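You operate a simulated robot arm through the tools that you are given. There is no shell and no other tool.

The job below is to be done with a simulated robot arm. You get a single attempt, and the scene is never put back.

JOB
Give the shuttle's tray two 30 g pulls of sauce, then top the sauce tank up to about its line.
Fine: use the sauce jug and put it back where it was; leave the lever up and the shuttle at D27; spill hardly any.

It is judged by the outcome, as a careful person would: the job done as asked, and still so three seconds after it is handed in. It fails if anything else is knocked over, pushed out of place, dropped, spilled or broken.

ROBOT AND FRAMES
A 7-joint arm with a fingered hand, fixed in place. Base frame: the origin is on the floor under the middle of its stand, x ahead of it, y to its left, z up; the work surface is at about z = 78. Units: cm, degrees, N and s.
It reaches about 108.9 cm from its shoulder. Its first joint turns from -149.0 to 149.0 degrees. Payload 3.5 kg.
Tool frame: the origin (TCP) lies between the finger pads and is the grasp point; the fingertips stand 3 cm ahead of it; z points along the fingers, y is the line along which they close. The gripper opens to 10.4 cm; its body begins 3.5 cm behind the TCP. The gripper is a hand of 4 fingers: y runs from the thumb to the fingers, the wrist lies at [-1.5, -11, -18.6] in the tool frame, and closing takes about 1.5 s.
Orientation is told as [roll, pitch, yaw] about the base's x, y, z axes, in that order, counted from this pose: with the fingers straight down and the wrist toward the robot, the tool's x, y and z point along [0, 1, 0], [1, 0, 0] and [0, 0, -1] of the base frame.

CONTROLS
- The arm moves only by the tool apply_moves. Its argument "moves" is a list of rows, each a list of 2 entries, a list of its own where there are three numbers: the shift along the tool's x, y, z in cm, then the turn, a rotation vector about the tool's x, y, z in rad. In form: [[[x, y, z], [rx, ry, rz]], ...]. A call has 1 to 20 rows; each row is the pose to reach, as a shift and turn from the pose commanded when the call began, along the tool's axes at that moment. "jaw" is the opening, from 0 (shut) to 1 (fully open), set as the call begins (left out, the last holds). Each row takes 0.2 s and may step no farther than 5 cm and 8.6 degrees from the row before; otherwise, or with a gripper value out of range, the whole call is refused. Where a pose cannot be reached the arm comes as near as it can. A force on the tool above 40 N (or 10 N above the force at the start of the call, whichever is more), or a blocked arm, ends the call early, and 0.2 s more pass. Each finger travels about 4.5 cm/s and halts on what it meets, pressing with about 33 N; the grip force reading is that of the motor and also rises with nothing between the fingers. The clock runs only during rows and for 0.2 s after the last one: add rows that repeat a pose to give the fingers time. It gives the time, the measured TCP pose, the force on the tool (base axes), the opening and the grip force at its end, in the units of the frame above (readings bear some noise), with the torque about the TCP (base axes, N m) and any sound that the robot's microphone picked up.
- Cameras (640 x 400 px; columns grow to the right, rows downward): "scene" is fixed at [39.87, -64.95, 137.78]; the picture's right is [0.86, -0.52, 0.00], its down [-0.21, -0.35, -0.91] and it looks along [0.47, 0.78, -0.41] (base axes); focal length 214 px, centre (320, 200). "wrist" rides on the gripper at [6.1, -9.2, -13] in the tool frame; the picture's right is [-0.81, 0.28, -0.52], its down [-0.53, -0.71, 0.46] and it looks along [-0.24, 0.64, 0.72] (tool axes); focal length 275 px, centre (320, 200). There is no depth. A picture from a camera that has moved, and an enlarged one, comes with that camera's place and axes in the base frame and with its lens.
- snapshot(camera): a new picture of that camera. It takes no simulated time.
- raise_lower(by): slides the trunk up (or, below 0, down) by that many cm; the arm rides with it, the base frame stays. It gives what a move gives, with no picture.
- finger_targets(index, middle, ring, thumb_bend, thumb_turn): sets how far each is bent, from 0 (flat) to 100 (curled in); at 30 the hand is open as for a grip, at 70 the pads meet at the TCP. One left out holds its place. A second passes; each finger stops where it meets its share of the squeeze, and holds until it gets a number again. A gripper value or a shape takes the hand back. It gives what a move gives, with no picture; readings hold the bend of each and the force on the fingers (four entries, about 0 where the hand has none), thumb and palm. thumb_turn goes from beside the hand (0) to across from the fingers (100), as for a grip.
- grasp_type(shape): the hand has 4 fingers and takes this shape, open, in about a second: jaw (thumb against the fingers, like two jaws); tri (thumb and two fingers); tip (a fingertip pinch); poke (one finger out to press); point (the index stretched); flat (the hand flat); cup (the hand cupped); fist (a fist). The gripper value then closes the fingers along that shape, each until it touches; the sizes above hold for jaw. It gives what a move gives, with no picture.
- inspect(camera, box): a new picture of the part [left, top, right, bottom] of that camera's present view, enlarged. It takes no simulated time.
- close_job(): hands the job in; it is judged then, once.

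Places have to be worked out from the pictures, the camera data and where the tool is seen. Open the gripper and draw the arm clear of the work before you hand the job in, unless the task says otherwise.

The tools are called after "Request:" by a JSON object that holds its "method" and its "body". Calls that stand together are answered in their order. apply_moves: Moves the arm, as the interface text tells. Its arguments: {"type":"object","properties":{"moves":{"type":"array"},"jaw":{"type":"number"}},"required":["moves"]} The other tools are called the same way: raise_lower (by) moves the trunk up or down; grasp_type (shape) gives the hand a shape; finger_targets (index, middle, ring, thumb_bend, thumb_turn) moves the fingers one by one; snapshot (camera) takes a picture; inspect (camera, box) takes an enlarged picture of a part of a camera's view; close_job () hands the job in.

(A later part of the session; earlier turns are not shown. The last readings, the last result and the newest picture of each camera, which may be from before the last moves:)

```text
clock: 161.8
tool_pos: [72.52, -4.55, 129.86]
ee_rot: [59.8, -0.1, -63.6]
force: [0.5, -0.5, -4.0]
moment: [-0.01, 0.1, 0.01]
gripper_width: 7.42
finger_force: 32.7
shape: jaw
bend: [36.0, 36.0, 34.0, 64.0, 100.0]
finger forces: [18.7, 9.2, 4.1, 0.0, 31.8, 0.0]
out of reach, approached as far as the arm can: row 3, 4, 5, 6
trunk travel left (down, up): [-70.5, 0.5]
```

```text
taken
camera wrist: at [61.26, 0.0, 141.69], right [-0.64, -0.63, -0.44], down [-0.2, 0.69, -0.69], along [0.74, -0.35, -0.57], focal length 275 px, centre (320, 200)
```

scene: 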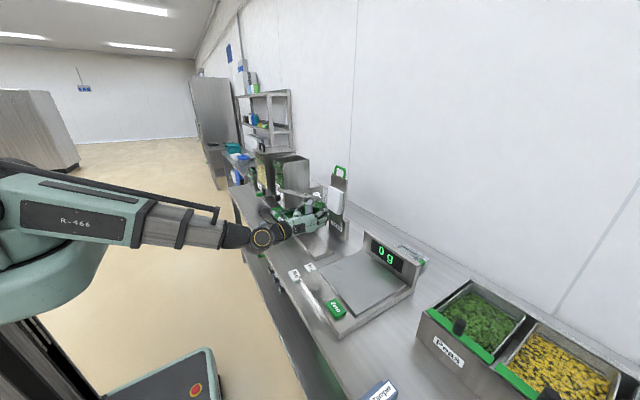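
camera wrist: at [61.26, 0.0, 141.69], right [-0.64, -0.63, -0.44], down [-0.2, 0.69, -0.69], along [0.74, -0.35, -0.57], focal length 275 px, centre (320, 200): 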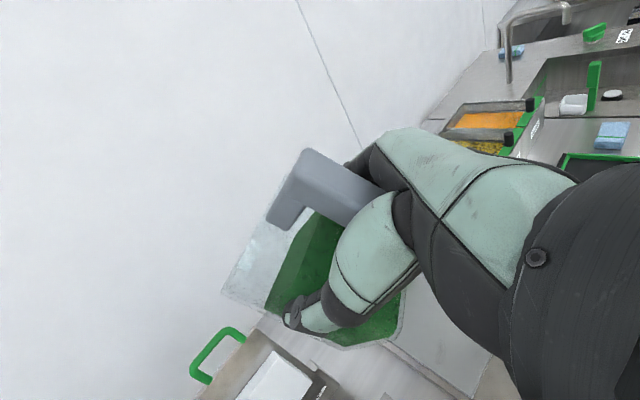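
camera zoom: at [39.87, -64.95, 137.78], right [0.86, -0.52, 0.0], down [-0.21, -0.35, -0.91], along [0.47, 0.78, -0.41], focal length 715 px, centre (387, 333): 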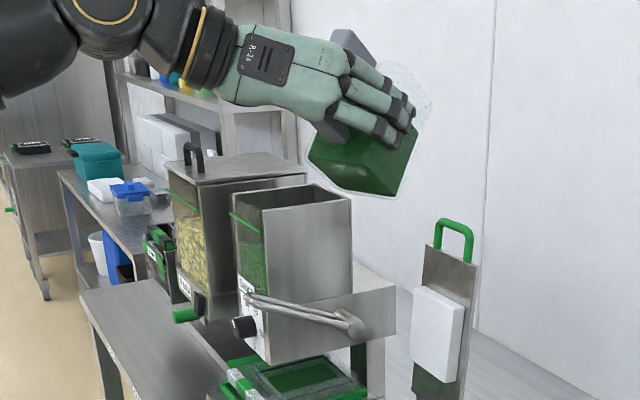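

The tilt works in this posture with negligible drift. Now I'll carry the jug (tilted 30°) over to the tank's front-right corner, staying above the rim.

Request:
{"method": "apply_moves", "body": {"moves": [[[0.28, -1.84, 1.04], [0.023, 0, -0.013]], [[0.56, -3.67, 2.09], [0.047, 0, -0.027]], [[0.84, -5.51, 3.13], [0.07, 0, -0.04]], [[1.13, -7.34, 4.17], [0.093, 0, -0.054]], [[1.41, -9.18, 5.21], [0.116, 0, -0.067]], [[1.69, -11.0, 6.26], [0.14, 0, -0.081]], [[1.97, -12.85, 7.3], [0.163, 0, -0.094]], [[2.25, -14.7, 8.34], [0.186, 0, -0.107]], [[2.53, -16.5, 9.39], [0.21, 0, -0.121]], [[2.81, -18.4, 10.4], [0.233, 0, -0.134]], [[3.1, -20.2, 11.5], [0.256, 0, -0.148]], [[3.38, -22.0, 12.5], [0.279, 0, -0.161]], [[3.66, -23.9, 13.6], [0.303, 0, -0.175]], [[3.94, -25.7, 14.6], [0.326, 0, -0.188]]]}}

Request:
{"method": "inspect", "body": {"camera": "scene", "box": [220, 90, 360, 200]}}

Request:
{"method": "snapshot", "body": {"camera": "wrist"}}

```text
clock: 164.8
tool_pos: [74.01, 24.89, 125.96]
ee_rot: [60.0, 0.2, -41.5]
force: [-0.7, -0.5, -4.7]
moment: [-0.06, 0.11, -0.01]
gripper_width: 7.36
finger_force: 33.1
shape: jaw
bend: [36.0, 36.0, 34.0, 64.0, 100.0]
finger forces: [18.7, 9.0, 4.0, 0.0, 31.7, 0.0]
trunk travel left (down, up): [-70.5, 0.5]
```

```text
3.64 times, centred on (290, 145) of scene
camera zoom: at [39.87, -64.95, 137.78], right [0.86, -0.52, 0.0], down [-0.21, -0.35, -0.91], along [0.47, 0.78, -0.41], focal length 780 px, centre (429, 400)
```

zoom: 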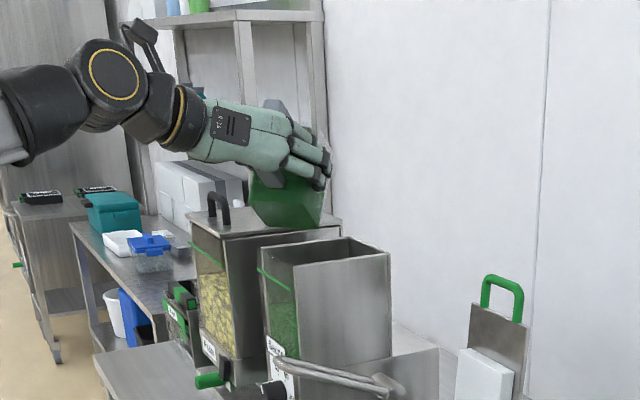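

```text
taken
camera wrist: at [61.73, 24.86, 137.86], right [-0.36, -0.82, -0.44], down [-0.45, 0.57, -0.69], along [0.82, -0.05, -0.58], focal length 275 px, centre (320, 200)
```

wrist: 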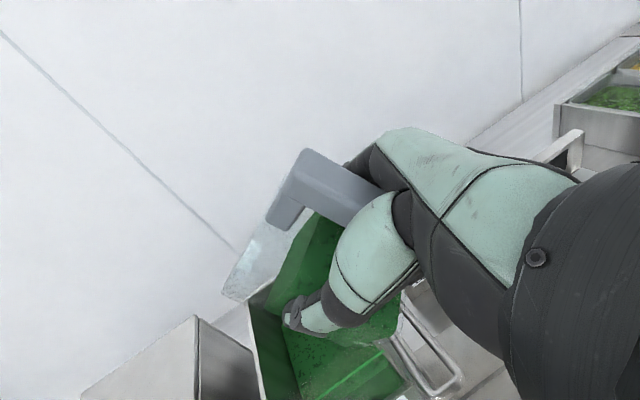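

The spout is over the tank (about x 80, y 31). I'll tilt to 45° while lowering the spout to about 5 cm over the rim's height, then look.

Request:
{"method": "apply_moves", "body": {"moves": [[[-0.57, 0, 0.41], [0, -0.065, 0]], [[-1.14, 0, 0.83], [0, -0.131, 0]], [[-1.71, 0, 1.24], [0, -0.196, 0]], [[-2.28, 0, 1.65], [0, -0.262, 0]]]}}

Request:
{"method": "snapshot", "body": {"camera": "wrist"}}

Request:
{"method": "inspect", "body": {"camera": "scene", "box": [240, 110, 340, 190]}}

```text
clock: 165.8
tool_pos: [74.12, 25.15, 123.19]
ee_rot: [44.9, 0.2, -41.6]
force: [-1.3, 0.0, -4.5]
moment: [-0.07, 0.03, 0.01]
gripper_width: 7.41
finger_force: 32.8
shape: jaw
bend: [36.0, 36.0, 34.0, 64.0, 100.0]
finger forces: [18.8, 9.1, 3.9, 0.0, 31.8, 0.0]
trunk travel left (down, up): [-70.5, 0.5]
```

```text
taken
camera wrist: at [64.13, 27.6, 136.79], right [-0.42, -0.89, -0.21], down [-0.57, 0.43, -0.7], along [0.71, -0.17, -0.69], focal length 275 px, centre (320, 200)
```

wrist: 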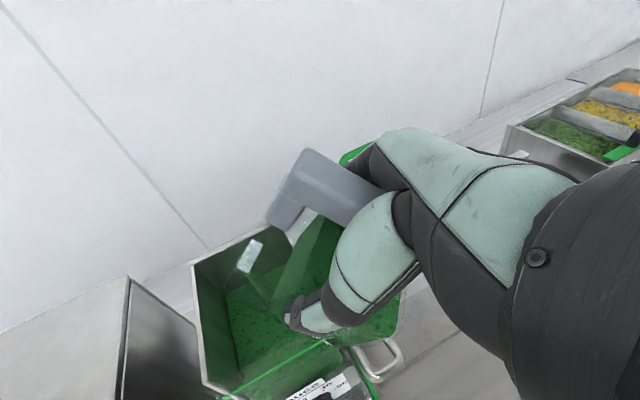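

```text
5.00 times, centred on (290, 150) of scene
camera zoom: at [39.87, -64.95, 137.78], right [0.86, -0.52, 0.0], down [-0.21, -0.35, -0.91], along [0.47, 0.78, -0.41], focal length 1072 px, centre (470, 450)
```

zoom: 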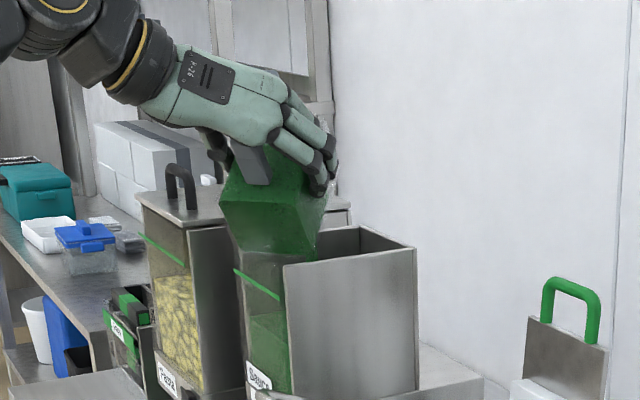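

Request:
{"method": "inspect", "body": {"camera": "wrist", "box": [180, 200, 400, 400]}}

Request:
{"method": "inspect", "body": {"camera": "scene", "box": [270, 140, 330, 190]}}

```text
2.00 times, centred on (290, 300) of wrist
camera zoom: at [64.13, 27.6, 136.79], right [-0.42, -0.89, -0.21], down [-0.57, 0.43, -0.7], along [0.71, -0.17, -0.69], focal length 551 px, centre (380, 0)
```

zoom: 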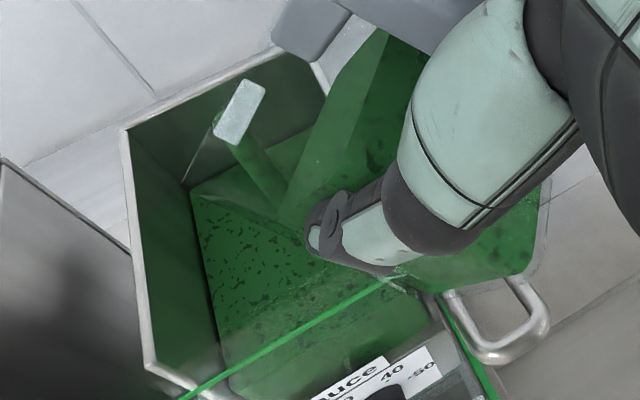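

```text
8.00 times, centred on (300, 165) of scene
camera zoom: at [39.87, -64.95, 137.78], right [0.86, -0.52, 0.0], down [-0.21, -0.35, -0.91], along [0.47, 0.78, -0.41], focal length 1716 px, centre (480, 480)
```

zoom: 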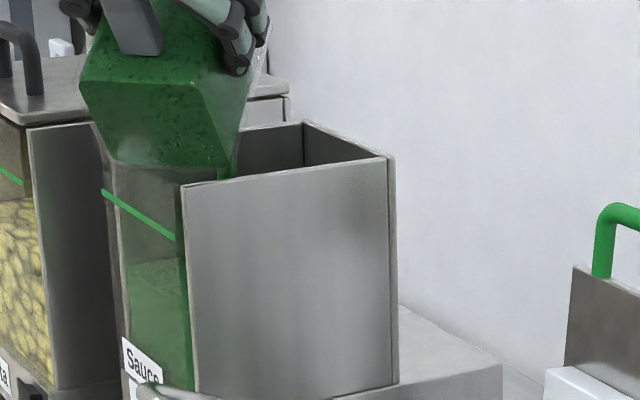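

Sauce is pouring from the spout in a narrow stream well inside the tank. I'll hold this tilt for a second and watch weight and level.

Request:
{"method": "apply_moves", "body": {"moves": [[[0, 0, 0], [0, 0, 0]], [[0, 0, 0], [0, 0, 0]], [[0, 0, 0], [0, 0, 0]], [[0, 0, 0], [0, 0, 0]], [[0, 0, 0], [0, 0, 0]]]}}

Request:
{"method": "inspect", "body": {"camera": "wrist", "box": [180, 200, 400, 400]}}

Request:
{"method": "inspect", "body": {"camera": "scene", "box": [270, 140, 330, 190]}}

```text
clock: 167.0
tool_pos: [74.16, 25.24, 123.25]
ee_rot: [44.9, 0.2, -41.6]
force: [-0.6, 0.0, -4.1]
moment: [-0.03, 0.05, -0.03]
gripper_width: 7.38
finger_force: 32.8
shape: jaw
bend: [36.0, 36.0, 34.0, 64.0, 100.0]
finger forces: [18.6, 9.2, 4.0, 0.1, 31.6, 0.0]
trunk travel left (down, up): [-70.5, 0.5]
```

```text
2.00 times, centred on (290, 300) of wrist
camera zoom: at [64.1, 27.58, 136.8], right [-0.42, -0.89, -0.21], down [-0.57, 0.43, -0.7], along [0.71, -0.17, -0.69], focal length 551 px, centre (380, 0)
```

zoom: 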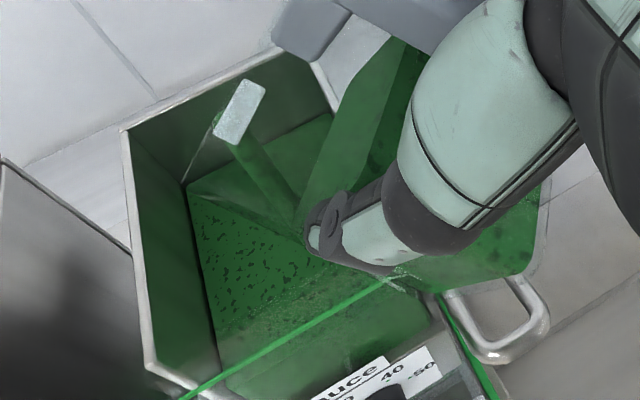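

```text
8.00 times, centred on (300, 165) of scene
camera zoom: at [39.87, -64.95, 137.78], right [0.86, -0.52, 0.0], down [-0.21, -0.35, -0.91], along [0.47, 0.78, -0.41], focal length 1716 px, centre (480, 480)
```

zoom: 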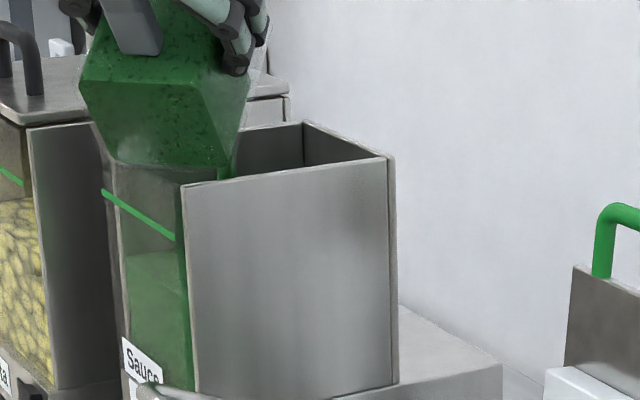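

Request:
{"method": "apply_moves", "body": {"moves": [[[0, 0, 0], [0, 0, 0]], [[0, 0, 0], [0, 0, 0]], [[0, 0, 0], [0, 0, 0]], [[0, 0, 0], [0, 0, 0]], [[0, 0, 0], [0, 0, 0]], [[0, 0, 0], [0, 0, 0]], [[0, 0, 0], [0, 0, 0]], [[0, 0, 0], [0, 0, 0]]]}}

Request:
{"method": "inspect", "body": {"camera": "wrist", "box": [180, 200, 400, 400]}}

Request:
{"method": "inspect", "body": {"camera": "scene", "box": [270, 140, 330, 190]}}

```text
clock: 168.8
tool_pos: [74.18, 25.14, 123.24]
ee_rot: [45.1, 0.2, -41.5]
force: [0.1, 0.0, -2.9]
moment: [0.01, 0.02, 0.0]
gripper_width: 7.4
finger_force: 33.0
shape: jaw
bend: [36.0, 36.0, 34.0, 64.0, 100.0]
finger forces: [18.8, 8.9, 4.0, 0.0, 31.6, 0.0]
trunk travel left (down, up): [-70.5, 0.5]
```

```text
2.00 times, centred on (290, 300) of wrist
camera zoom: at [64.1, 27.58, 136.8], right [-0.42, -0.89, -0.21], down [-0.57, 0.43, -0.7], along [0.71, -0.17, -0.69], focal length 551 px, centre (380, 0)
```

zoom: 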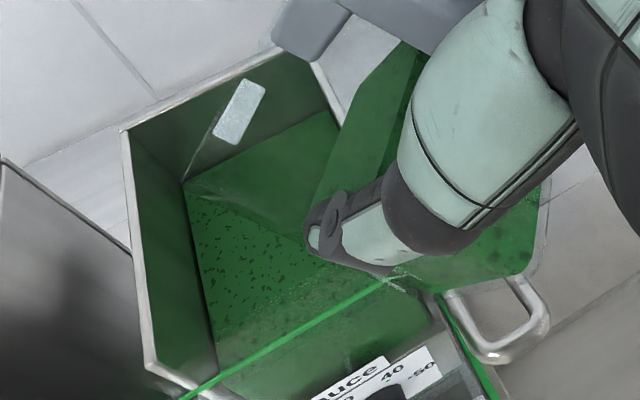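

```text
8.00 times, centred on (300, 165) of scene
camera zoom: at [39.87, -64.95, 137.78], right [0.86, -0.52, 0.0], down [-0.21, -0.35, -0.91], along [0.47, 0.78, -0.41], focal length 1716 px, centre (480, 480)
```

zoom: 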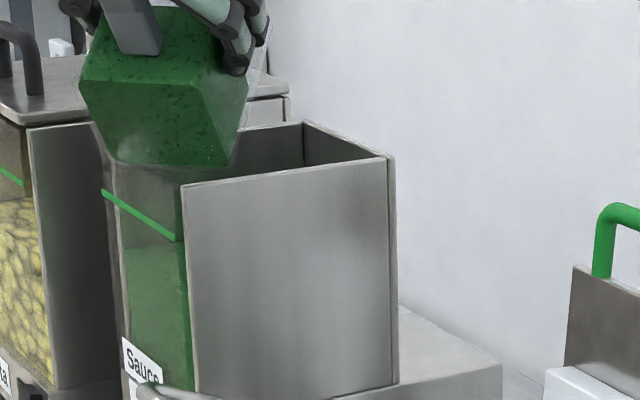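

Flow has stopped at this tilt and the level rose visibly. I'll tilt 10° more, keeping the spout over the same spot.

Request:
{"method": "apply_moves", "body": {"moves": [[[-0.01, 0.01, 0.16], [0, -0.035, 0]], [[-0.02, 0.03, 0.32], [0, -0.07, 0]], [[-0.03, 0.04, 0.48], [0, -0.105, 0]], [[-0.04, 0.06, 0.64], [0, -0.14, 0]], [[-0.05, 0.07, 0.8], [0, -0.175, 0]], [[-0.05, 0.07, 0.8], [0, -0.175, 0]], [[-0.05, 0.07, 0.8], [0, -0.175, 0]], [[-0.05, 0.07, 0.8], [0, -0.175, 0]], [[-0.05, 0.07, 0.8], [0, -0.175, 0]], [[-0.05, 0.07, 0.8], [0, -0.175, 0]]]}}

Request:
{"method": "inspect", "body": {"camera": "wrist", "box": [180, 200, 400, 400]}}

Request:
{"method": "inspect", "body": {"camera": "scene", "box": [270, 140, 330, 190]}}

```text
clock: 171.0
tool_pos: [74.52, 25.7, 122.65]
ee_rot: [35.0, 0.2, -41.4]
force: [0.4, -0.4, -3.1]
moment: [-0.02, 0.05, 0.01]
gripper_width: 7.37
finger_force: 32.7
shape: jaw
bend: [36.0, 36.0, 34.0, 64.0, 100.0]
finger forces: [19.0, 8.9, 3.6, 0.1, 31.3, 0.0]
trunk travel left (down, up): [-70.5, 0.5]
```

```text
2.00 times, centred on (290, 300) of wrist
camera zoom: at [66.14, 29.77, 136.86], right [-0.43, -0.9, -0.04], down [-0.65, 0.34, -0.68], along [0.62, -0.26, -0.74], focal length 551 px, centre (380, 0)
```

zoom: 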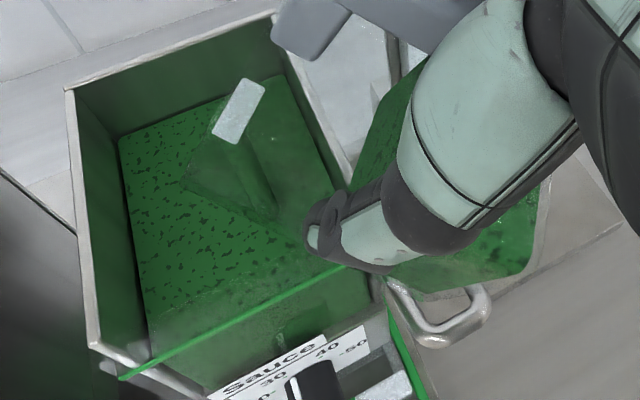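

```text
8.00 times, centred on (300, 165) of scene
camera zoom: at [39.87, -64.95, 137.78], right [0.86, -0.52, 0.0], down [-0.21, -0.35, -0.91], along [0.47, 0.78, -0.41], focal length 1716 px, centre (480, 480)
```

zoom: 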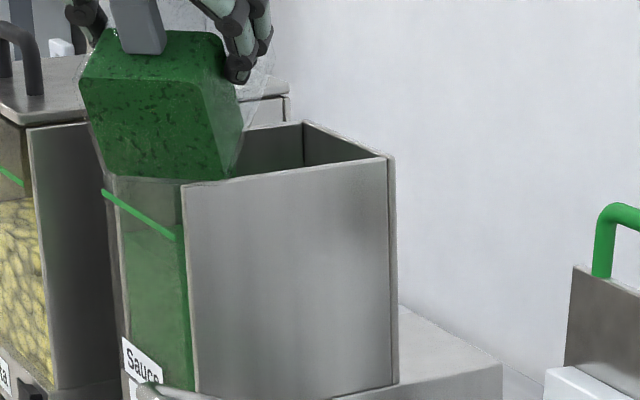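

The level has risen to roughly z≈107 against the line at ≈109. I'll continue with a further 5° and let it settle.

Request:
{"method": "apply_moves", "body": {"moves": [[[0.04, 0.01, 0.15], [0, -0.029, 0]], [[0.07, 0.02, 0.3], [0, -0.058, 0]], [[0.11, 0.03, 0.44], [0, -0.087, 0]], [[0.11, 0.03, 0.44], [0, -0.087, 0]], [[0.11, 0.03, 0.44], [0, -0.087, 0]], [[0.11, 0.03, 0.44], [0, -0.087, 0]], [[0.11, 0.03, 0.44], [0, -0.087, 0]], [[0.11, 0.03, 0.44], [0, -0.087, 0]], [[0.11, 0.03, 0.44], [0, -0.087, 0]], [[0.11, 0.03, 0.44], [0, -0.087, 0]]]}}

Request:
{"method": "inspect", "body": {"camera": "wrist", "box": [180, 200, 400, 400]}}

Request:
{"method": "inspect", "body": {"camera": "scene", "box": [270, 140, 330, 190]}}

```text
clock: 173.2
tool_pos: [74.8, 25.82, 122.37]
ee_rot: [29.9, 0.2, -41.5]
force: [0.2, 0.1, -3.1]
moment: [-0.03, 0.04, 0.0]
gripper_width: 7.36
finger_force: 33.0
shape: jaw
bend: [36.0, 36.0, 34.0, 64.0, 100.0]
finger forces: [19.1, 8.7, 3.6, 0.1, 31.3, 0.0]
trunk travel left (down, up): [-70.5, 0.5]
```

```text
2.00 times, centred on (290, 300) of wrist
camera zoom: at [67.22, 30.94, 136.75], right [-0.43, -0.9, 0.04], down [-0.69, 0.3, -0.66], along [0.58, -0.31, -0.75], focal length 551 px, centre (380, 0)
```

zoom: 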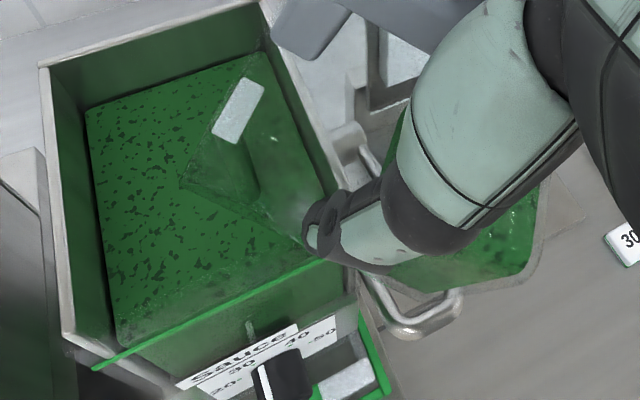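

```text
8.00 times, centred on (300, 165) of scene
camera zoom: at [39.87, -64.95, 137.78], right [0.86, -0.52, 0.0], down [-0.21, -0.35, -0.91], along [0.47, 0.78, -0.41], focal length 1716 px, centre (480, 480)
```

zoom: 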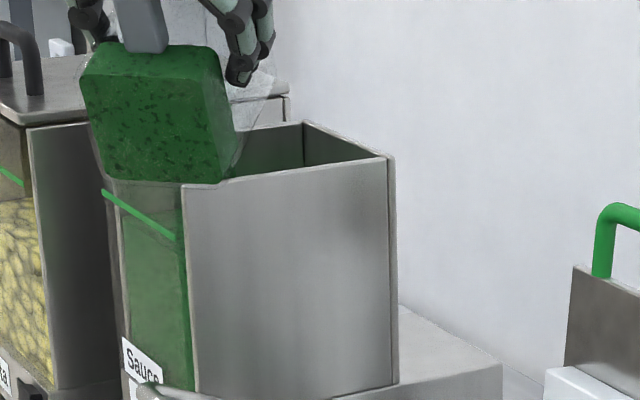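

Request:
{"method": "inspect", "body": {"camera": "scene", "box": [278, 158, 302, 188]}}

Request:
{"method": "inspect", "body": {"camera": "wrist", "box": [190, 310, 300, 400]}}

```text
13.33 times, centred on (290, 173) of scene
camera zoom: at [39.87, -64.95, 137.78], right [0.86, -0.52, 0.0], down [-0.21, -0.35, -0.91], along [0.47, 0.78, -0.41], focal length 2860 px, centre (720, 560)
```

zoom: 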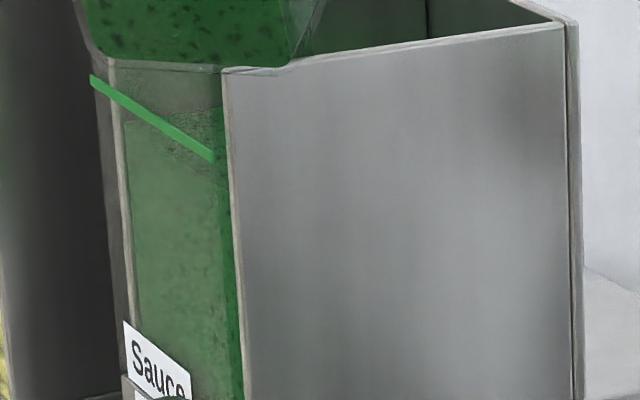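

```text
4.44 times, centred on (245, 355) of wrist
camera zoom: at [67.22, 30.94, 136.75], right [-0.43, -0.9, 0.04], down [-0.69, 0.3, -0.66], along [0.58, -0.31, -0.75], focal length 1224 px, centre (653, -489)
```

zoom: 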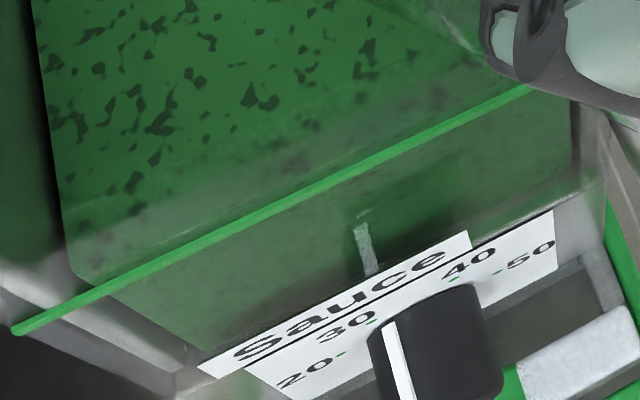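

By the scene camera the level is about 108.3 and the line about 109.6, so roughly 1 cm is still missing. I'll tilt just 2.5° more and let it settle.

Request:
{"method": "apply_moves", "body": {"moves": [[[0.15, 0, -0.09], [0, -0.022, 0]], [[0.3, 0, -0.17], [0, -0.044, 0]], [[0.3, 0, -0.17], [0, -0.044, 0]], [[0.3, 0, -0.17], [0, -0.044, 0]], [[0.3, 0, -0.17], [0, -0.044, 0]], [[0.3, 0, -0.17], [0, -0.044, 0]], [[0.3, 0, -0.17], [0, -0.044, 0]], [[0.3, 0, -0.17], [0, -0.044, 0]], [[0.3, 0, -0.17], [0, -0.044, 0]]]}}

Request:
{"method": "inspect", "body": {"camera": "scene", "box": [278, 158, 302, 188]}}

Request:
{"method": "inspect", "body": {"camera": "wrist", "box": [180, 200, 400, 400]}}

```text
clock: 175.2
tool_pos: [74.84, 25.97, 122.71]
ee_rot: [27.5, 0.3, -41.5]
force: [0.6, 0.6, -2.6]
moment: [0.0, 0.01, 0.01]
gripper_width: 7.36
finger_force: 33.0
shape: jaw
bend: [36.0, 36.0, 34.0, 64.0, 100.0]
finger forces: [19.1, 8.7, 3.6, 0.0, 31.1, 0.0]
trunk travel left (down, up): [-70.5, 0.5]
```

```text
13.33 times, centred on (290, 173) of scene
camera zoom: at [39.87, -64.95, 137.78], right [0.86, -0.52, 0.0], down [-0.21, -0.35, -0.91], along [0.47, 0.78, -0.41], focal length 2860 px, centre (720, 560)
```

zoom: 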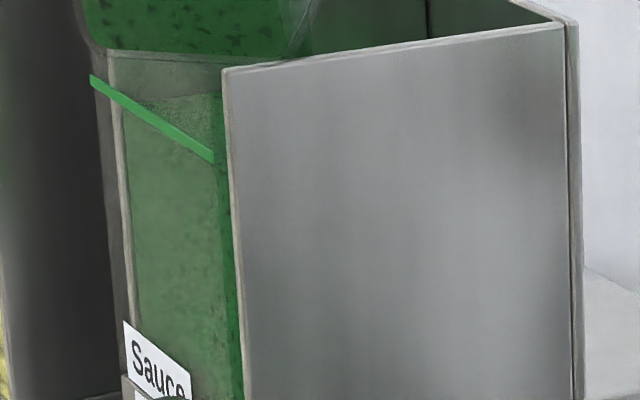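

```text
2.00 times, centred on (290, 300) of wrist
camera zoom: at [67.71, 31.54, 137.08], right [-0.43, -0.9, 0.08], down [-0.71, 0.28, -0.65], along [0.56, -0.34, -0.76], focal length 551 px, centre (380, 0)
```

zoom: 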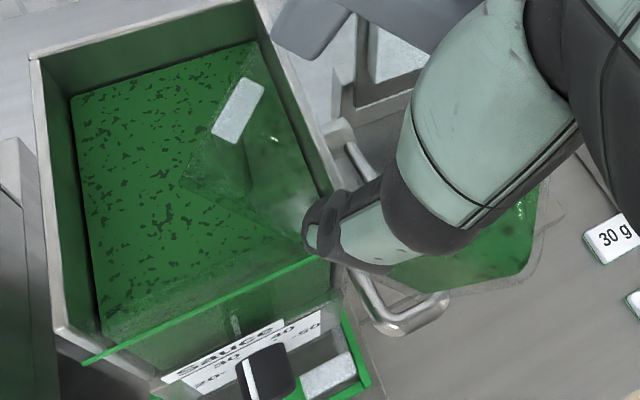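

Level ≈108.8 now, line ≈109.7. Another 3° of tilt should bring it close to the line.

Request:
{"method": "apply_moves", "body": {"moves": [[[0.15, 0, -0.09], [0, -0.026, 0]], [[0.3, 0, -0.17], [0, -0.052, 0]], [[0.3, 0, -0.17], [0, -0.052, 0]], [[0.3, 0, -0.17], [0, -0.052, 0]], [[0.3, 0, -0.17], [0, -0.052, 0]], [[0.3, 0, -0.17], [0, -0.052, 0]], [[0.3, 0, -0.17], [0, -0.052, 0]], [[0.3, 0, -0.17], [0, -0.052, 0]], [[0.3, 0, -0.17], [0, -0.052, 0]]]}}

Request:
{"method": "inspect", "body": {"camera": "scene", "box": [278, 158, 302, 188]}}

Request:
{"method": "inspect", "body": {"camera": "wrist", "box": [180, 200, 400, 400]}}

```text
clock: 177.2
tool_pos: [74.97, 26.16, 122.92]
ee_rot: [24.5, 0.2, -41.5]
force: [-0.6, 0.3, -1.9]
moment: [-0.02, 0.0, 0.03]
gripper_width: 7.35
finger_force: 32.9
shape: jaw
bend: [36.0, 36.0, 34.0, 64.0, 100.0]
finger forces: [19.2, 8.6, 3.5, 0.0, 31.1, 0.0]
trunk travel left (down, up): [-70.5, 0.5]
```

```text
13.33 times, centred on (290, 173) of scene
camera zoom: at [39.87, -64.95, 137.78], right [0.86, -0.52, 0.0], down [-0.21, -0.35, -0.91], along [0.47, 0.78, -0.41], focal length 2860 px, centre (720, 560)
```

zoom: 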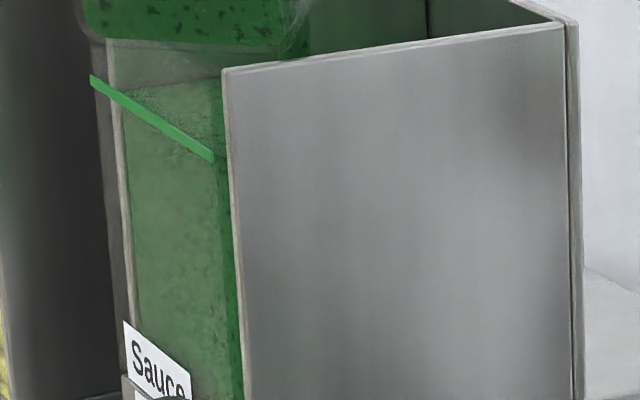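

```text
2.00 times, centred on (290, 300) of wrist
camera zoom: at [68.35, 32.22, 137.39], right [-0.42, -0.9, 0.13], down [-0.73, 0.25, -0.63], along [0.53, -0.37, -0.76], focal length 551 px, centre (380, 0)
```

zoom: 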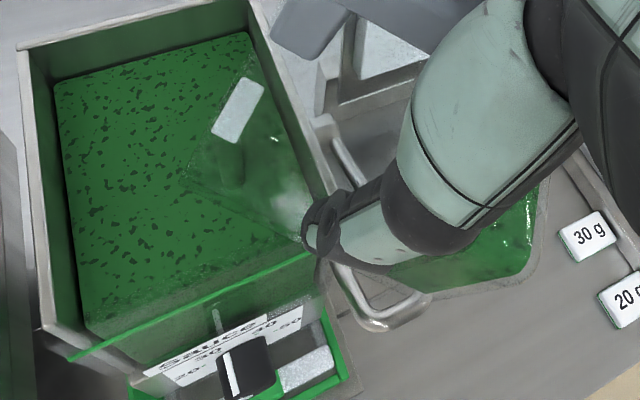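

Level ≈109.4, practically at the line. I'll tilt the jug back up over the tank now and let it drip out.

Request:
{"method": "apply_moves", "body": {"moves": [[[0, 0, -0.64], [0, 0.103, 0]], [[0, 0.01, -1.28], [0, 0.207, 0]], [[0.01, 0.02, -1.92], [0, 0.31, 0]], [[0.02, 0.03, -2.56], [0, 0.413, 0]], [[0.02, 0.04, -3.2], [0, 0.517, 0]], [[0.03, 0.05, -3.84], [0, 0.62, 0]]]}}

Request:
{"method": "inspect", "body": {"camera": "scene", "box": [260, 120, 340, 190]}}

Request:
{"method": "snapshot", "body": {"camera": "wrist"}}

```text
clock: 178.6
tool_pos: [73.98, 24.88, 126.51]
ee_rot: [60.1, 0.3, -41.5]
force: [0.6, -0.6, -2.2]
moment: [-0.03, 0.04, 0.01]
gripper_width: 7.37
finger_force: 33.5
shape: jaw
bend: [36.0, 36.0, 34.0, 64.0, 100.0]
finger forces: [19.0, 8.5, 3.4, 0.0, 31.0, 0.0]
trunk travel left (down, up): [-70.5, 0.5]
```

```text
5.71 times, centred on (300, 155) of scene
camera zoom: at [39.87, -64.95, 137.78], right [0.86, -0.52, 0.0], down [-0.21, -0.35, -0.91], along [0.47, 0.78, -0.41], focal length 1226 px, centre (434, 457)
```

zoom: 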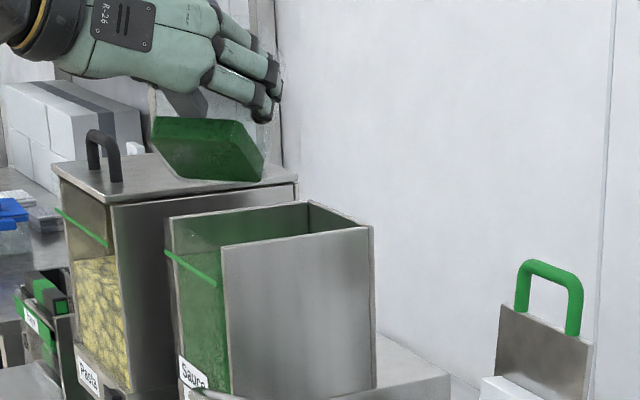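

```text
taken
camera wrist: at [61.76, 24.73, 138.27], right [-0.36, -0.82, -0.45], down [-0.45, 0.57, -0.69], along [0.82, -0.05, -0.57], focal length 275 px, centre (320, 200)
```

wrist: 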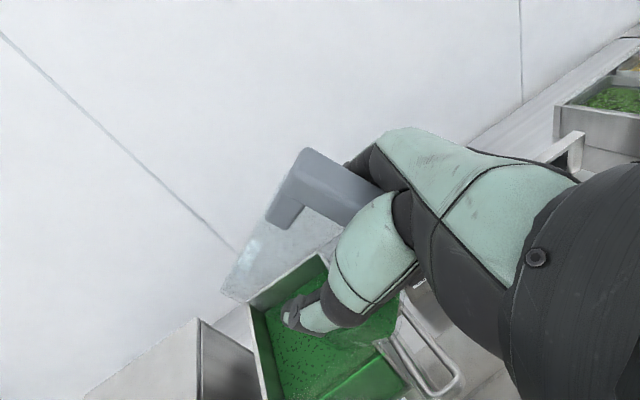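

Request:
{"method": "inspect", "body": {"camera": "scene", "box": [278, 158, 302, 188]}}

Request:
{"method": "inspect", "body": {"camera": "wrist", "box": [200, 230, 420, 400]}}

```text
13.33 times, centred on (290, 173) of scene
camera zoom: at [39.87, -64.95, 137.78], right [0.86, -0.52, 0.0], down [-0.21, -0.35, -0.91], along [0.47, 0.78, -0.41], focal length 2860 px, centre (720, 560)
```

zoom: 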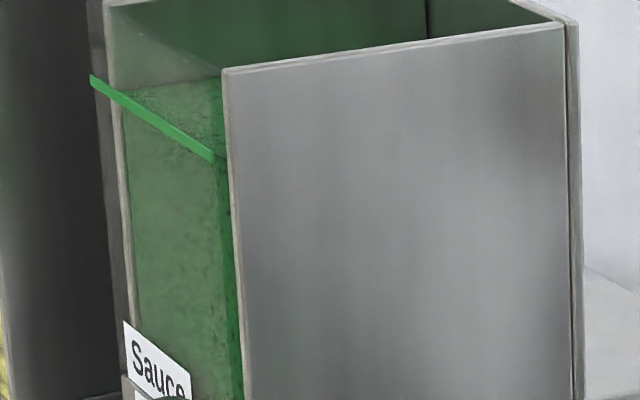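

```text
2.35 times, centred on (310, 315) of wrist
camera zoom: at [61.76, 24.73, 138.27], right [-0.36, -0.82, -0.45], down [-0.45, 0.57, -0.69], along [0.82, -0.05, -0.57], focal length 648 px, centre (344, -71)
```

zoom: 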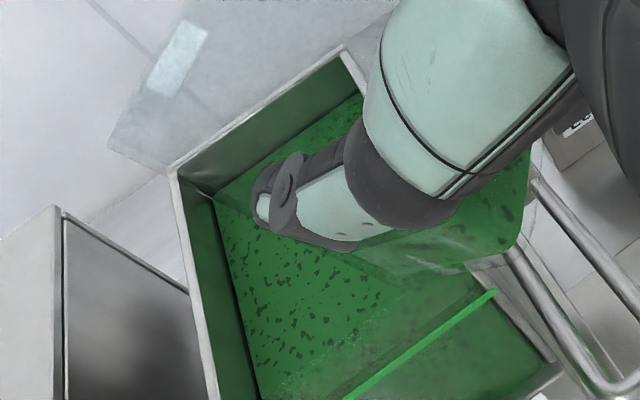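

Level sits at the line. I'll bring the jug nearly upright here over the tank, pausing so any drip falls into it.

Request:
{"method": "apply_moves", "body": {"moves": [[[0.43, 0, -0.25], [0, 0.087, 0]], [[0.87, 0, -0.5], [0, 0.175, 0]], [[1.3, 0, -0.75], [0, 0.262, 0]], [[1.73, 0, -1.0], [0, 0.349, 0]], [[2.17, 0, -1.25], [0, 0.436, 0]], [[2.17, 0, -1.25], [0, 0.5, 0]], [[2.17, 0, -1.25], [0, 0.5, 0]], [[2.17, 0, -1.25], [0, 0.5, 0]], [[2.17, 0, -1.25], [0, 0.5, 0]], [[2.17, 0, -1.25], [0, 0.5, 0]], [[2.17, 0, -1.25], [0, 0.5, 0]]]}}

Request:
{"method": "inspect", "body": {"camera": "scene", "box": [250, 110, 350, 190]}}

```text
clock: 181.0
tool_pos: [73.9, 24.88, 128.91]
ee_rot: [88.7, 0.2, -41.6]
force: [0.3, 0.1, -2.0]
moment: [-0.06, 0.03, -0.02]
gripper_width: 7.39
finger_force: 33.4
shape: jaw
bend: [36.0, 36.0, 34.0, 64.0, 100.0]
finger forces: [18.8, 8.6, 3.4, 0.0, 30.6, 0.0]
trunk travel left (down, up): [-70.5, 0.5]
```

```text
5.00 times, centred on (300, 150) of scene
camera zoom: at [39.87, -64.95, 137.78], right [0.86, -0.52, 0.0], down [-0.21, -0.35, -0.91], along [0.47, 0.78, -0.41], focal length 1072 px, centre (420, 450)
```

zoom: 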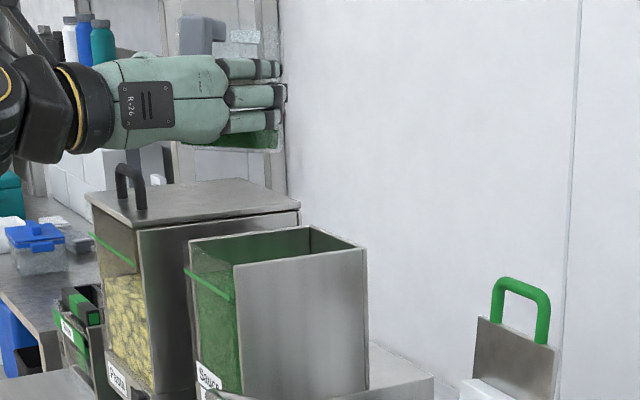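

The jug is upright with only a little sauce left. I'll carry it back the way it came, first to (72.5, −5).

Request:
{"method": "apply_moves", "body": {"moves": [[[0.1, 1.57, -1.94], [-0.032, 0, 0]], [[0.2, 3.13, -3.88], [-0.063, 0, 0]], [[0.25, 4.7, -5.8], [-0.095, 0, 0]], [[0.3, 6.27, -7.8], [-0.127, 0, 0]], [[0.4, 7.8, -9.7], [-0.158, 0, 0]], [[0.5, 9.4, -11.65], [-0.19, 0, 0]], [[0.6, 11.0, -13.6], [-0.222, 0, 0]], [[0.7, 12.5, -15.5], [-0.253, 0, 0]], [[0.75, 14.1, -17.5], [-0.285, 0, 0]], [[0.8, 15.7, -19.4], [-0.317, 0, 0]], [[0.9, 17.2, -21.4], [-0.348, 0, 0]], [[1.0, 18.8, -23.3], [-0.38, 0, 0]]]}}

```text
clock: 183.6
tool_pos: [72.71, -4.99, 130.45]
ee_rot: [88.7, -0.3, -63.3]
force: [-0.8, 1.1, -2.4]
moment: [-0.02, 0.04, 0.03]
gripper_width: 7.36
finger_force: 33.3
shape: jaw
bend: [36.0, 36.0, 34.0, 64.0, 100.0]
finger forces: [18.6, 8.7, 3.5, 0.0, 30.6, 0.0]
trunk travel left (down, up): [-70.5, 0.5]
```

Next, carry it right to above its home place, turning it back as it goes.

Request:
{"method": "apply_moves", "body": {"moves": [[[0.18, 2.0, -1.09], [-0.043, 0, 0]], [[0.36, 4.0, -2.19], [-0.086, 0, 0]], [[0.55, 6.0, -3.28], [-0.127, 0, 0]], [[0.73, 8.0, -4.37], [-0.17, 0, 0]], [[0.91, 10.0, -5.47], [-0.209, 0, 0]], [[1.09, 12.0, -6.56], [-0.245, 0, 0]], [[1.27, 14.0, -7.65], [-0.281, 0, 0]], [[1.46, 16.0, -8.75], [-0.316, 0, 0]], [[1.64, 18.0, -9.84], [-0.351, 0, 0]], [[1.82, 20.0, -10.9], [-0.386, 0, 0]], [[2.0, 22.0, -12.0], [-0.42, 0, 0]], [[2.18, 24.0, -13.1], [-0.454, 0, 0]], [[2.37, 26.0, -14.2], [-0.48, 0, 0]], [[2.55, 28.0, -15.3], [-0.508, 0, 0]], [[2.73, 30.05, -16.4], [-0.536, 0, 0]]]}}

Request:
{"method": "snapshot", "body": {"camera": "scene"}}

```text
clock: 186.8
tool_pos: [71.67, -39.11, 133.68]
ee_rot: [89.1, -0.8, -94.0]
force: [-0.2, -0.6, -2.3]
moment: [0.01, 0.06, -0.02]
gripper_width: 7.35
finger_force: 33.0
shape: jaw
bend: [36.0, 36.0, 34.0, 64.0, 100.0]
finger forces: [18.6, 8.8, 3.5, 0.1, 30.6, 0.0]
trunk travel left (down, up): [-70.5, 0.5]
```

```text
taken
```

scene: 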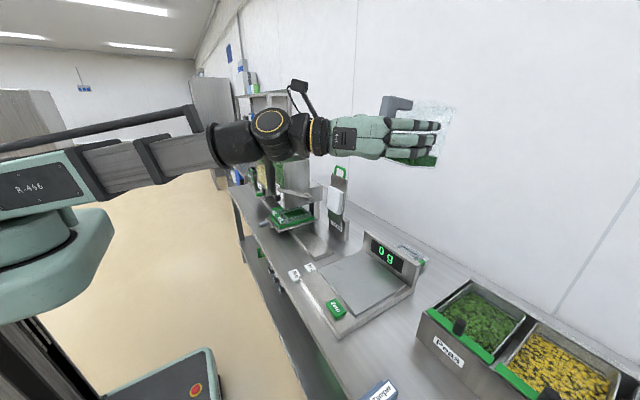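

No limits hit. I'll lower the trunk 42 cm, bringing the jug to about 10 cm above its place, and check alignment.

Request:
{"method": "raise_lower", "body": {"by": -42}}

Request:
{"method": "inspect", "body": {"camera": "scene", "box": [320, 260, 430, 360]}}

```text
refused: -42 is not a number from -40 to 40
```

```text
4.00 times, centred on (375, 310) of scene
camera zoom: at [39.87, -64.95, 137.78], right [0.86, -0.52, 0.0], down [-0.21, -0.35, -0.91], along [0.47, 0.78, -0.41], focal length 858 px, centre (100, -240)
```

zoom: 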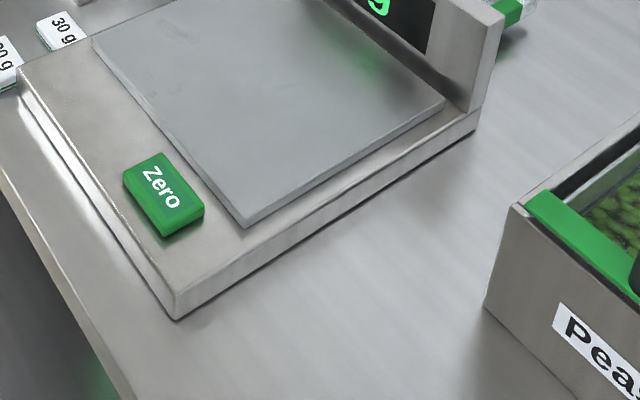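

The trunk moves at most 40 cm per call, so I'll lower 40 first; the counter spot below is clean.

Request:
{"method": "raise_lower", "body": {"by": -40}}

Request:
{"method": "inspect", "body": {"camera": "scene", "box": [320, 260, 430, 360]}}

Request:
{"method": "snapshot", "body": {"camera": "wrist"}}

```text
clock: 190.6
tool_pos: [71.71, -39.09, 93.56]
ee_rot: [89.0, -0.9, -94.0]
force: [-0.3, -0.8, -2.8]
moment: [-0.02, 0.09, 0.01]
gripper_width: 7.35
finger_force: 33.1
shape: jaw
bend: [36.0, 36.0, 34.0, 64.0, 100.0]
finger forces: [18.6, 8.8, 3.5, 0.1, 30.6, 0.0]
trunk travel left (down, up): [-30.5, 40.5]
```

```text
4.00 times, centred on (375, 310) of scene
camera zoom: at [39.87, -64.95, 137.78], right [0.86, -0.52, 0.0], down [-0.21, -0.35, -0.91], along [0.47, 0.78, -0.41], focal length 858 px, centre (100, -240)
```

zoom: 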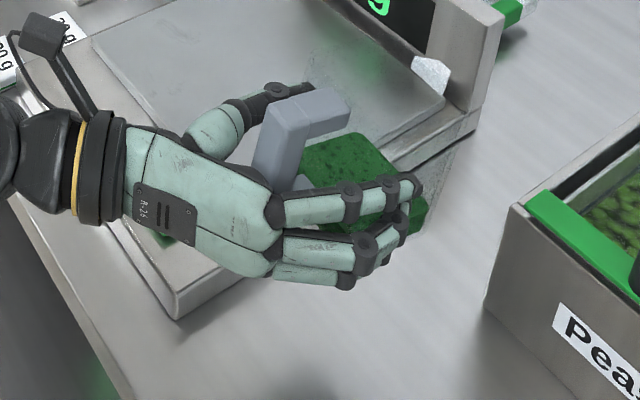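

```text
taken
camera wrist: at [59.42, -29.02, 99.84], right [-0.55, -0.25, -0.8], down [0.49, 0.67, -0.55], along [0.67, -0.7, -0.25], focal length 275 px, centre (320, 200)
```

wrist: 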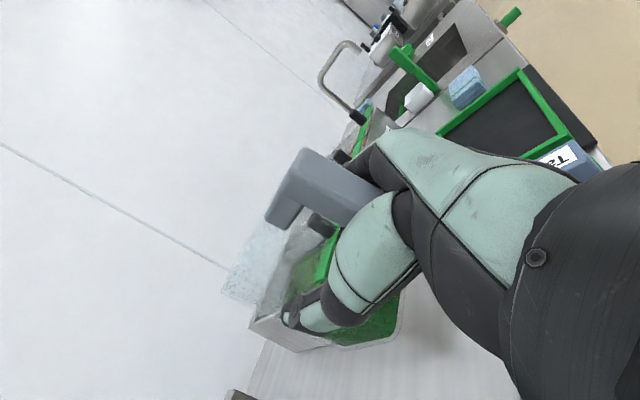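

Aligned above its spot with clearance to the scale and the Zero button. I'll lower another 10 cm.

Request:
{"method": "raise_lower", "body": {"by": -10}}

Request:
{"method": "inspect", "body": {"camera": "scene", "box": [320, 270, 430, 370]}}

```text
clock: 191.9
tool_pos: [71.6, -39.15, 83.61]
ee_rot: [88.9, -0.9, -94.0]
force: [0.6, 0.7, -2.4]
moment: [0.04, 0.04, 0.0]
gripper_width: 7.36
finger_force: 32.7
shape: jaw
bend: [36.0, 36.0, 34.0, 64.0, 100.0]
finger forces: [18.6, 8.8, 3.5, 0.1, 30.7, 0.1]
trunk travel left (down, up): [-20.5, 50.5]
```

```text
4.00 times, centred on (375, 320) of scene
camera zoom: at [39.87, -64.95, 137.78], right [0.86, -0.52, 0.0], down [-0.21, -0.35, -0.91], along [0.47, 0.78, -0.41], focal length 858 px, centre (100, -280)
```

zoom: 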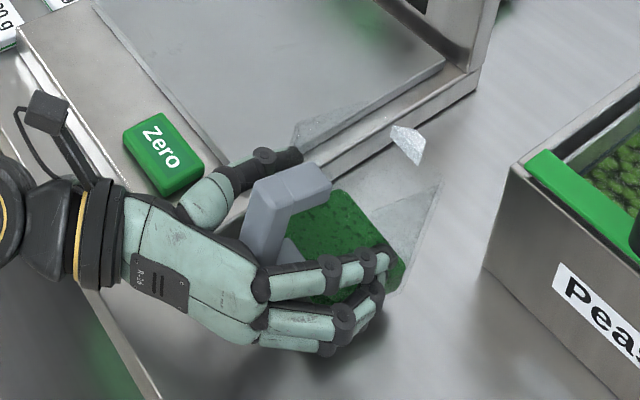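

Now a small yaw correction and the last 2.5 cm down, slowly.

Request:
{"method": "apply_moves", "body": {"moves": [[[-0.5, 0, 0], [0.01, 0, 0]], [[-1.0, 0, 0], [0.02, 0, 0]], [[-1.5, 0, 0], [0.03, 0, 0]], [[-1.9, 0, 0], [0.04, 0, 0]], [[-2.2, 0, 0], [0.04, 0, 0]], [[-2.45, 0, 0], [0.04, 0, 0]]]}}

Request:
{"method": "inspect", "body": {"camera": "scene", "box": [320, 270, 430, 370]}}

```text
clock: 193.3
tool_pos: [71.47, -39.17, 81.27]
ee_rot: [89.1, -0.9, -91.5]
force: [-2.6, -0.3, 6.0]
moment: [-0.23, -0.35, -0.09]
gripper_width: 7.37
finger_force: 32.5
shape: jaw
bend: [36.0, 36.0, 34.0, 64.0, 100.0]
finger forces: [19.0, 8.6, 4.2, 0.0, 30.7, 0.1]
trunk travel left (down, up): [-20.5, 50.5]
```

```text
4.00 times, centred on (375, 320) of scene
camera zoom: at [39.87, -64.95, 137.78], right [0.86, -0.52, 0.0], down [-0.21, -0.35, -0.91], along [0.47, 0.78, -0.41], focal length 858 px, centre (100, -280)
```

zoom: 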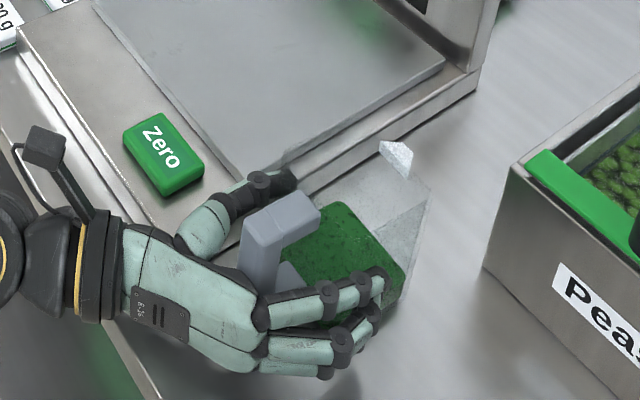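

The jug is touching down. I'll open the hand to release it.

Request:
{"method": "apply_moves", "body": {"moves": [[[0, 0, 0], [0, 0, 0]], [[0, 0, 0], [0, 0, 0]], [[0, 0, 0], [0, 0, 0]], [[0, 0, 0], [0, 0, 0]], [[0, 0, 0], [0, 0, 0]], [[0, 0, 0], [0, 0, 0]]], "jaw": 1.0}}

Request:
{"method": "inspect", "body": {"camera": "scene", "box": [320, 270, 430, 370]}}

Request:
{"method": "inspect", "body": {"camera": "wrist", "box": [180, 130, 420, 400]}}

```text
clock: 194.7
tool_pos: [71.57, -39.14, 81.09]
ee_rot: [88.9, -0.9, -91.6]
force: [-0.6, -0.8, 0.6]
moment: [0.01, -0.01, -0.03]
gripper_width: 10.35
finger_force: 0.1
shape: jaw
bend: [30.0, 30.0, 30.0, 30.0, 98.0]
finger forces: [0.1, 0.1, 0.1, 0.0, 0.1, 0.0]
trunk travel left (down, up): [-20.5, 50.5]
```

```text
4.00 times, centred on (375, 320) of scene
camera zoom: at [39.87, -64.95, 137.78], right [0.86, -0.52, 0.0], down [-0.21, -0.35, -0.91], along [0.47, 0.78, -0.41], focal length 858 px, centre (100, -280)
```

zoom: 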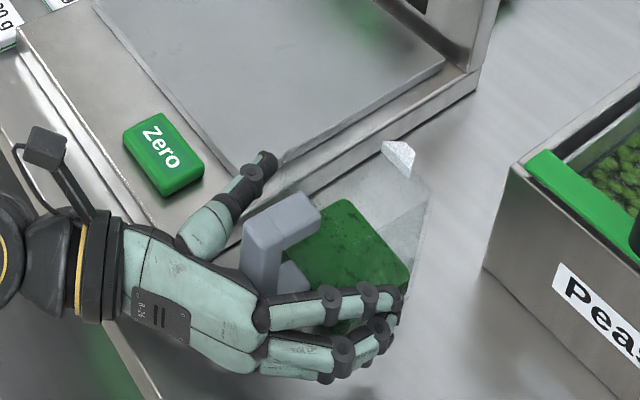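

```text
1.48 times, centred on (300, 265) of wrist
camera zoom: at [58.94, -29.56, 87.37], right [-0.54, -0.27, -0.8], down [0.47, 0.69, -0.55], along [0.7, -0.67, -0.25], focal length 408 px, centre (350, 104)
```

zoom: 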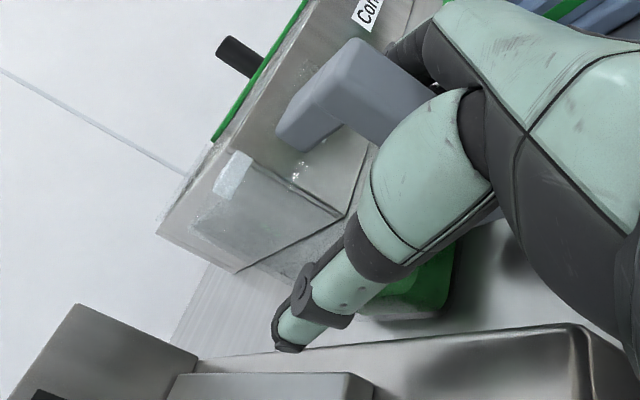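

Released. I'll back straight out, fingers passing either side of the jug.

Request:
{"method": "apply_moves", "body": {"moves": [[[0, 0, -2], [0, 0, 0]], [[0, 0, -4.5], [0, 0, 0]], [[0.5, 0, -7], [0, 0, 0]], [[1.5, 0, -9], [0, 0, 0]], [[3.5, 0, -10], [0, 0, 0]]]}}

Request:
{"method": "inspect", "body": {"camera": "scene", "box": [340, 290, 430, 370]}}

Request:
{"method": "snapshot", "body": {"camera": "scene"}}

```text
clock: 195.9
tool_pos: [61.66, -38.8, 84.88]
ee_rot: [89.2, -1.0, -92.1]
force: [-0.2, 0.1, 0.7]
moment: [0.0, -0.02, 0.02]
gripper_width: 10.34
finger_force: 0.1
shape: jaw
bend: [30.0, 30.0, 30.0, 30.0, 98.0]
finger forces: [0.0, 0.0, 0.0, 0.1, 0.0, 0.0]
trunk travel left (down, up): [-20.5, 50.5]
```

```text
5.00 times, centred on (385, 330) of scene
camera zoom: at [39.87, -64.95, 137.78], right [0.86, -0.52, 0.0], down [-0.21, -0.35, -0.91], along [0.47, 0.78, -0.41], focal length 1072 px, centre (-5, -450)
```

zoom: 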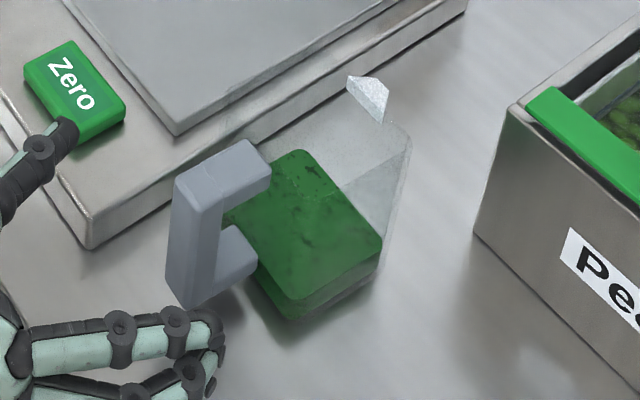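

```text
taken
```

scene: 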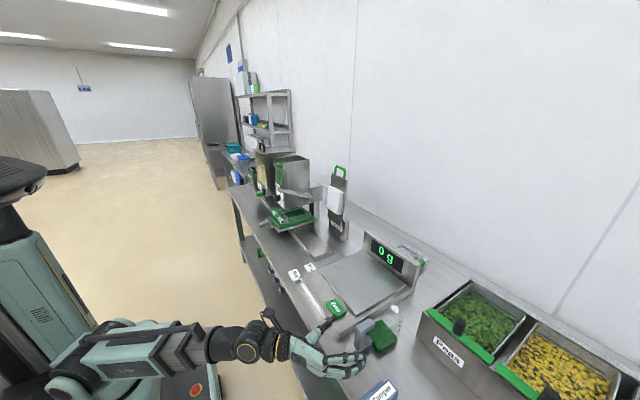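

The jug is back within about 1 cm of its original place, upright. I'll lift the arm clear with the trunk.

Request:
{"method": "raise_lower", "body": {"by": 40}}

Request:
{"method": "inspect", "body": {"camera": "scene", "box": [340, 290, 430, 370]}}

Request:
{"method": "inspect", "body": {"camera": "scene", "box": [240, 140, 360, 250]}}

Request:
{"method": "inspect", "body": {"camera": "scene", "box": [250, 220, 440, 370]}}

```text
clock: 199.8
tool_pos: [61.67, -38.65, 124.99]
ee_rot: [89.1, -0.9, -92.1]
force: [0.6, -0.4, 0.6]
moment: [-0.02, 0.0, 0.01]
gripper_width: 10.34
finger_force: 0.1
shape: jaw
bend: [30.0, 30.0, 30.0, 30.0, 98.0]
finger forces: [0.0, 0.1, 0.1, 0.0, 0.1, 0.0]
trunk travel left (down, up): [-60.5, 10.5]
```

```text
5.00 times, centred on (385, 330) of scene
camera zoom: at [39.87, -64.95, 137.78], right [0.86, -0.52, 0.0], down [-0.21, -0.35, -0.91], along [0.47, 0.78, -0.41], focal length 1072 px, centre (-5, -450)
```

zoom: 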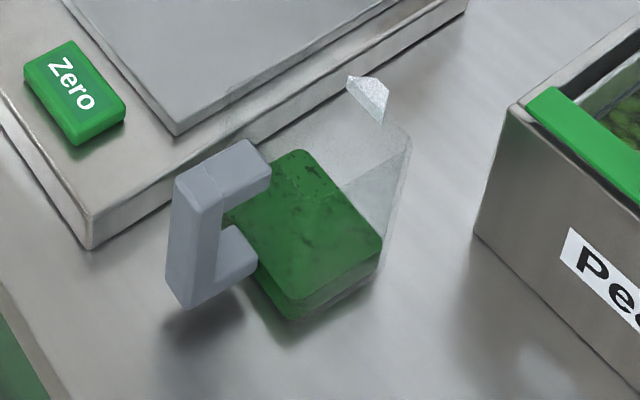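

```text
3.64 times, centred on (300, 195) of scene
camera zoom: at [39.87, -64.95, 137.78], right [0.86, -0.52, 0.0], down [-0.21, -0.35, -0.91], along [0.47, 0.78, -0.41], focal length 780 px, centre (393, 218)
```

zoom: 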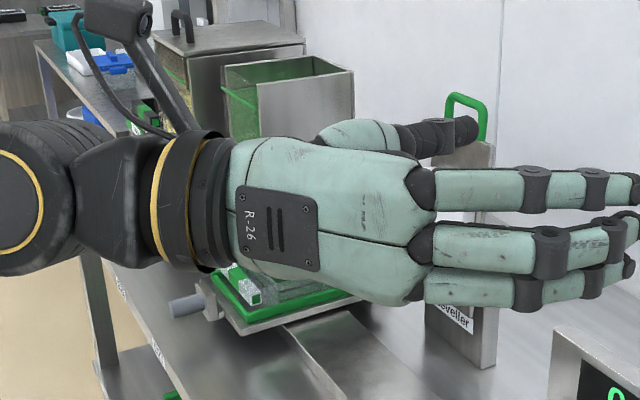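

```text
2.67 times, centred on (345, 295) of scene
camera zoom: at [39.87, -64.95, 137.78], right [0.86, -0.52, 0.0], down [-0.21, -0.35, -0.91], along [0.47, 0.78, -0.41], focal length 572 px, centre (253, -53)
```

zoom: 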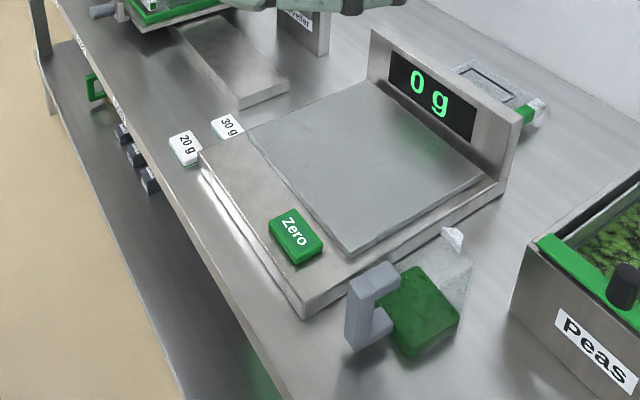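

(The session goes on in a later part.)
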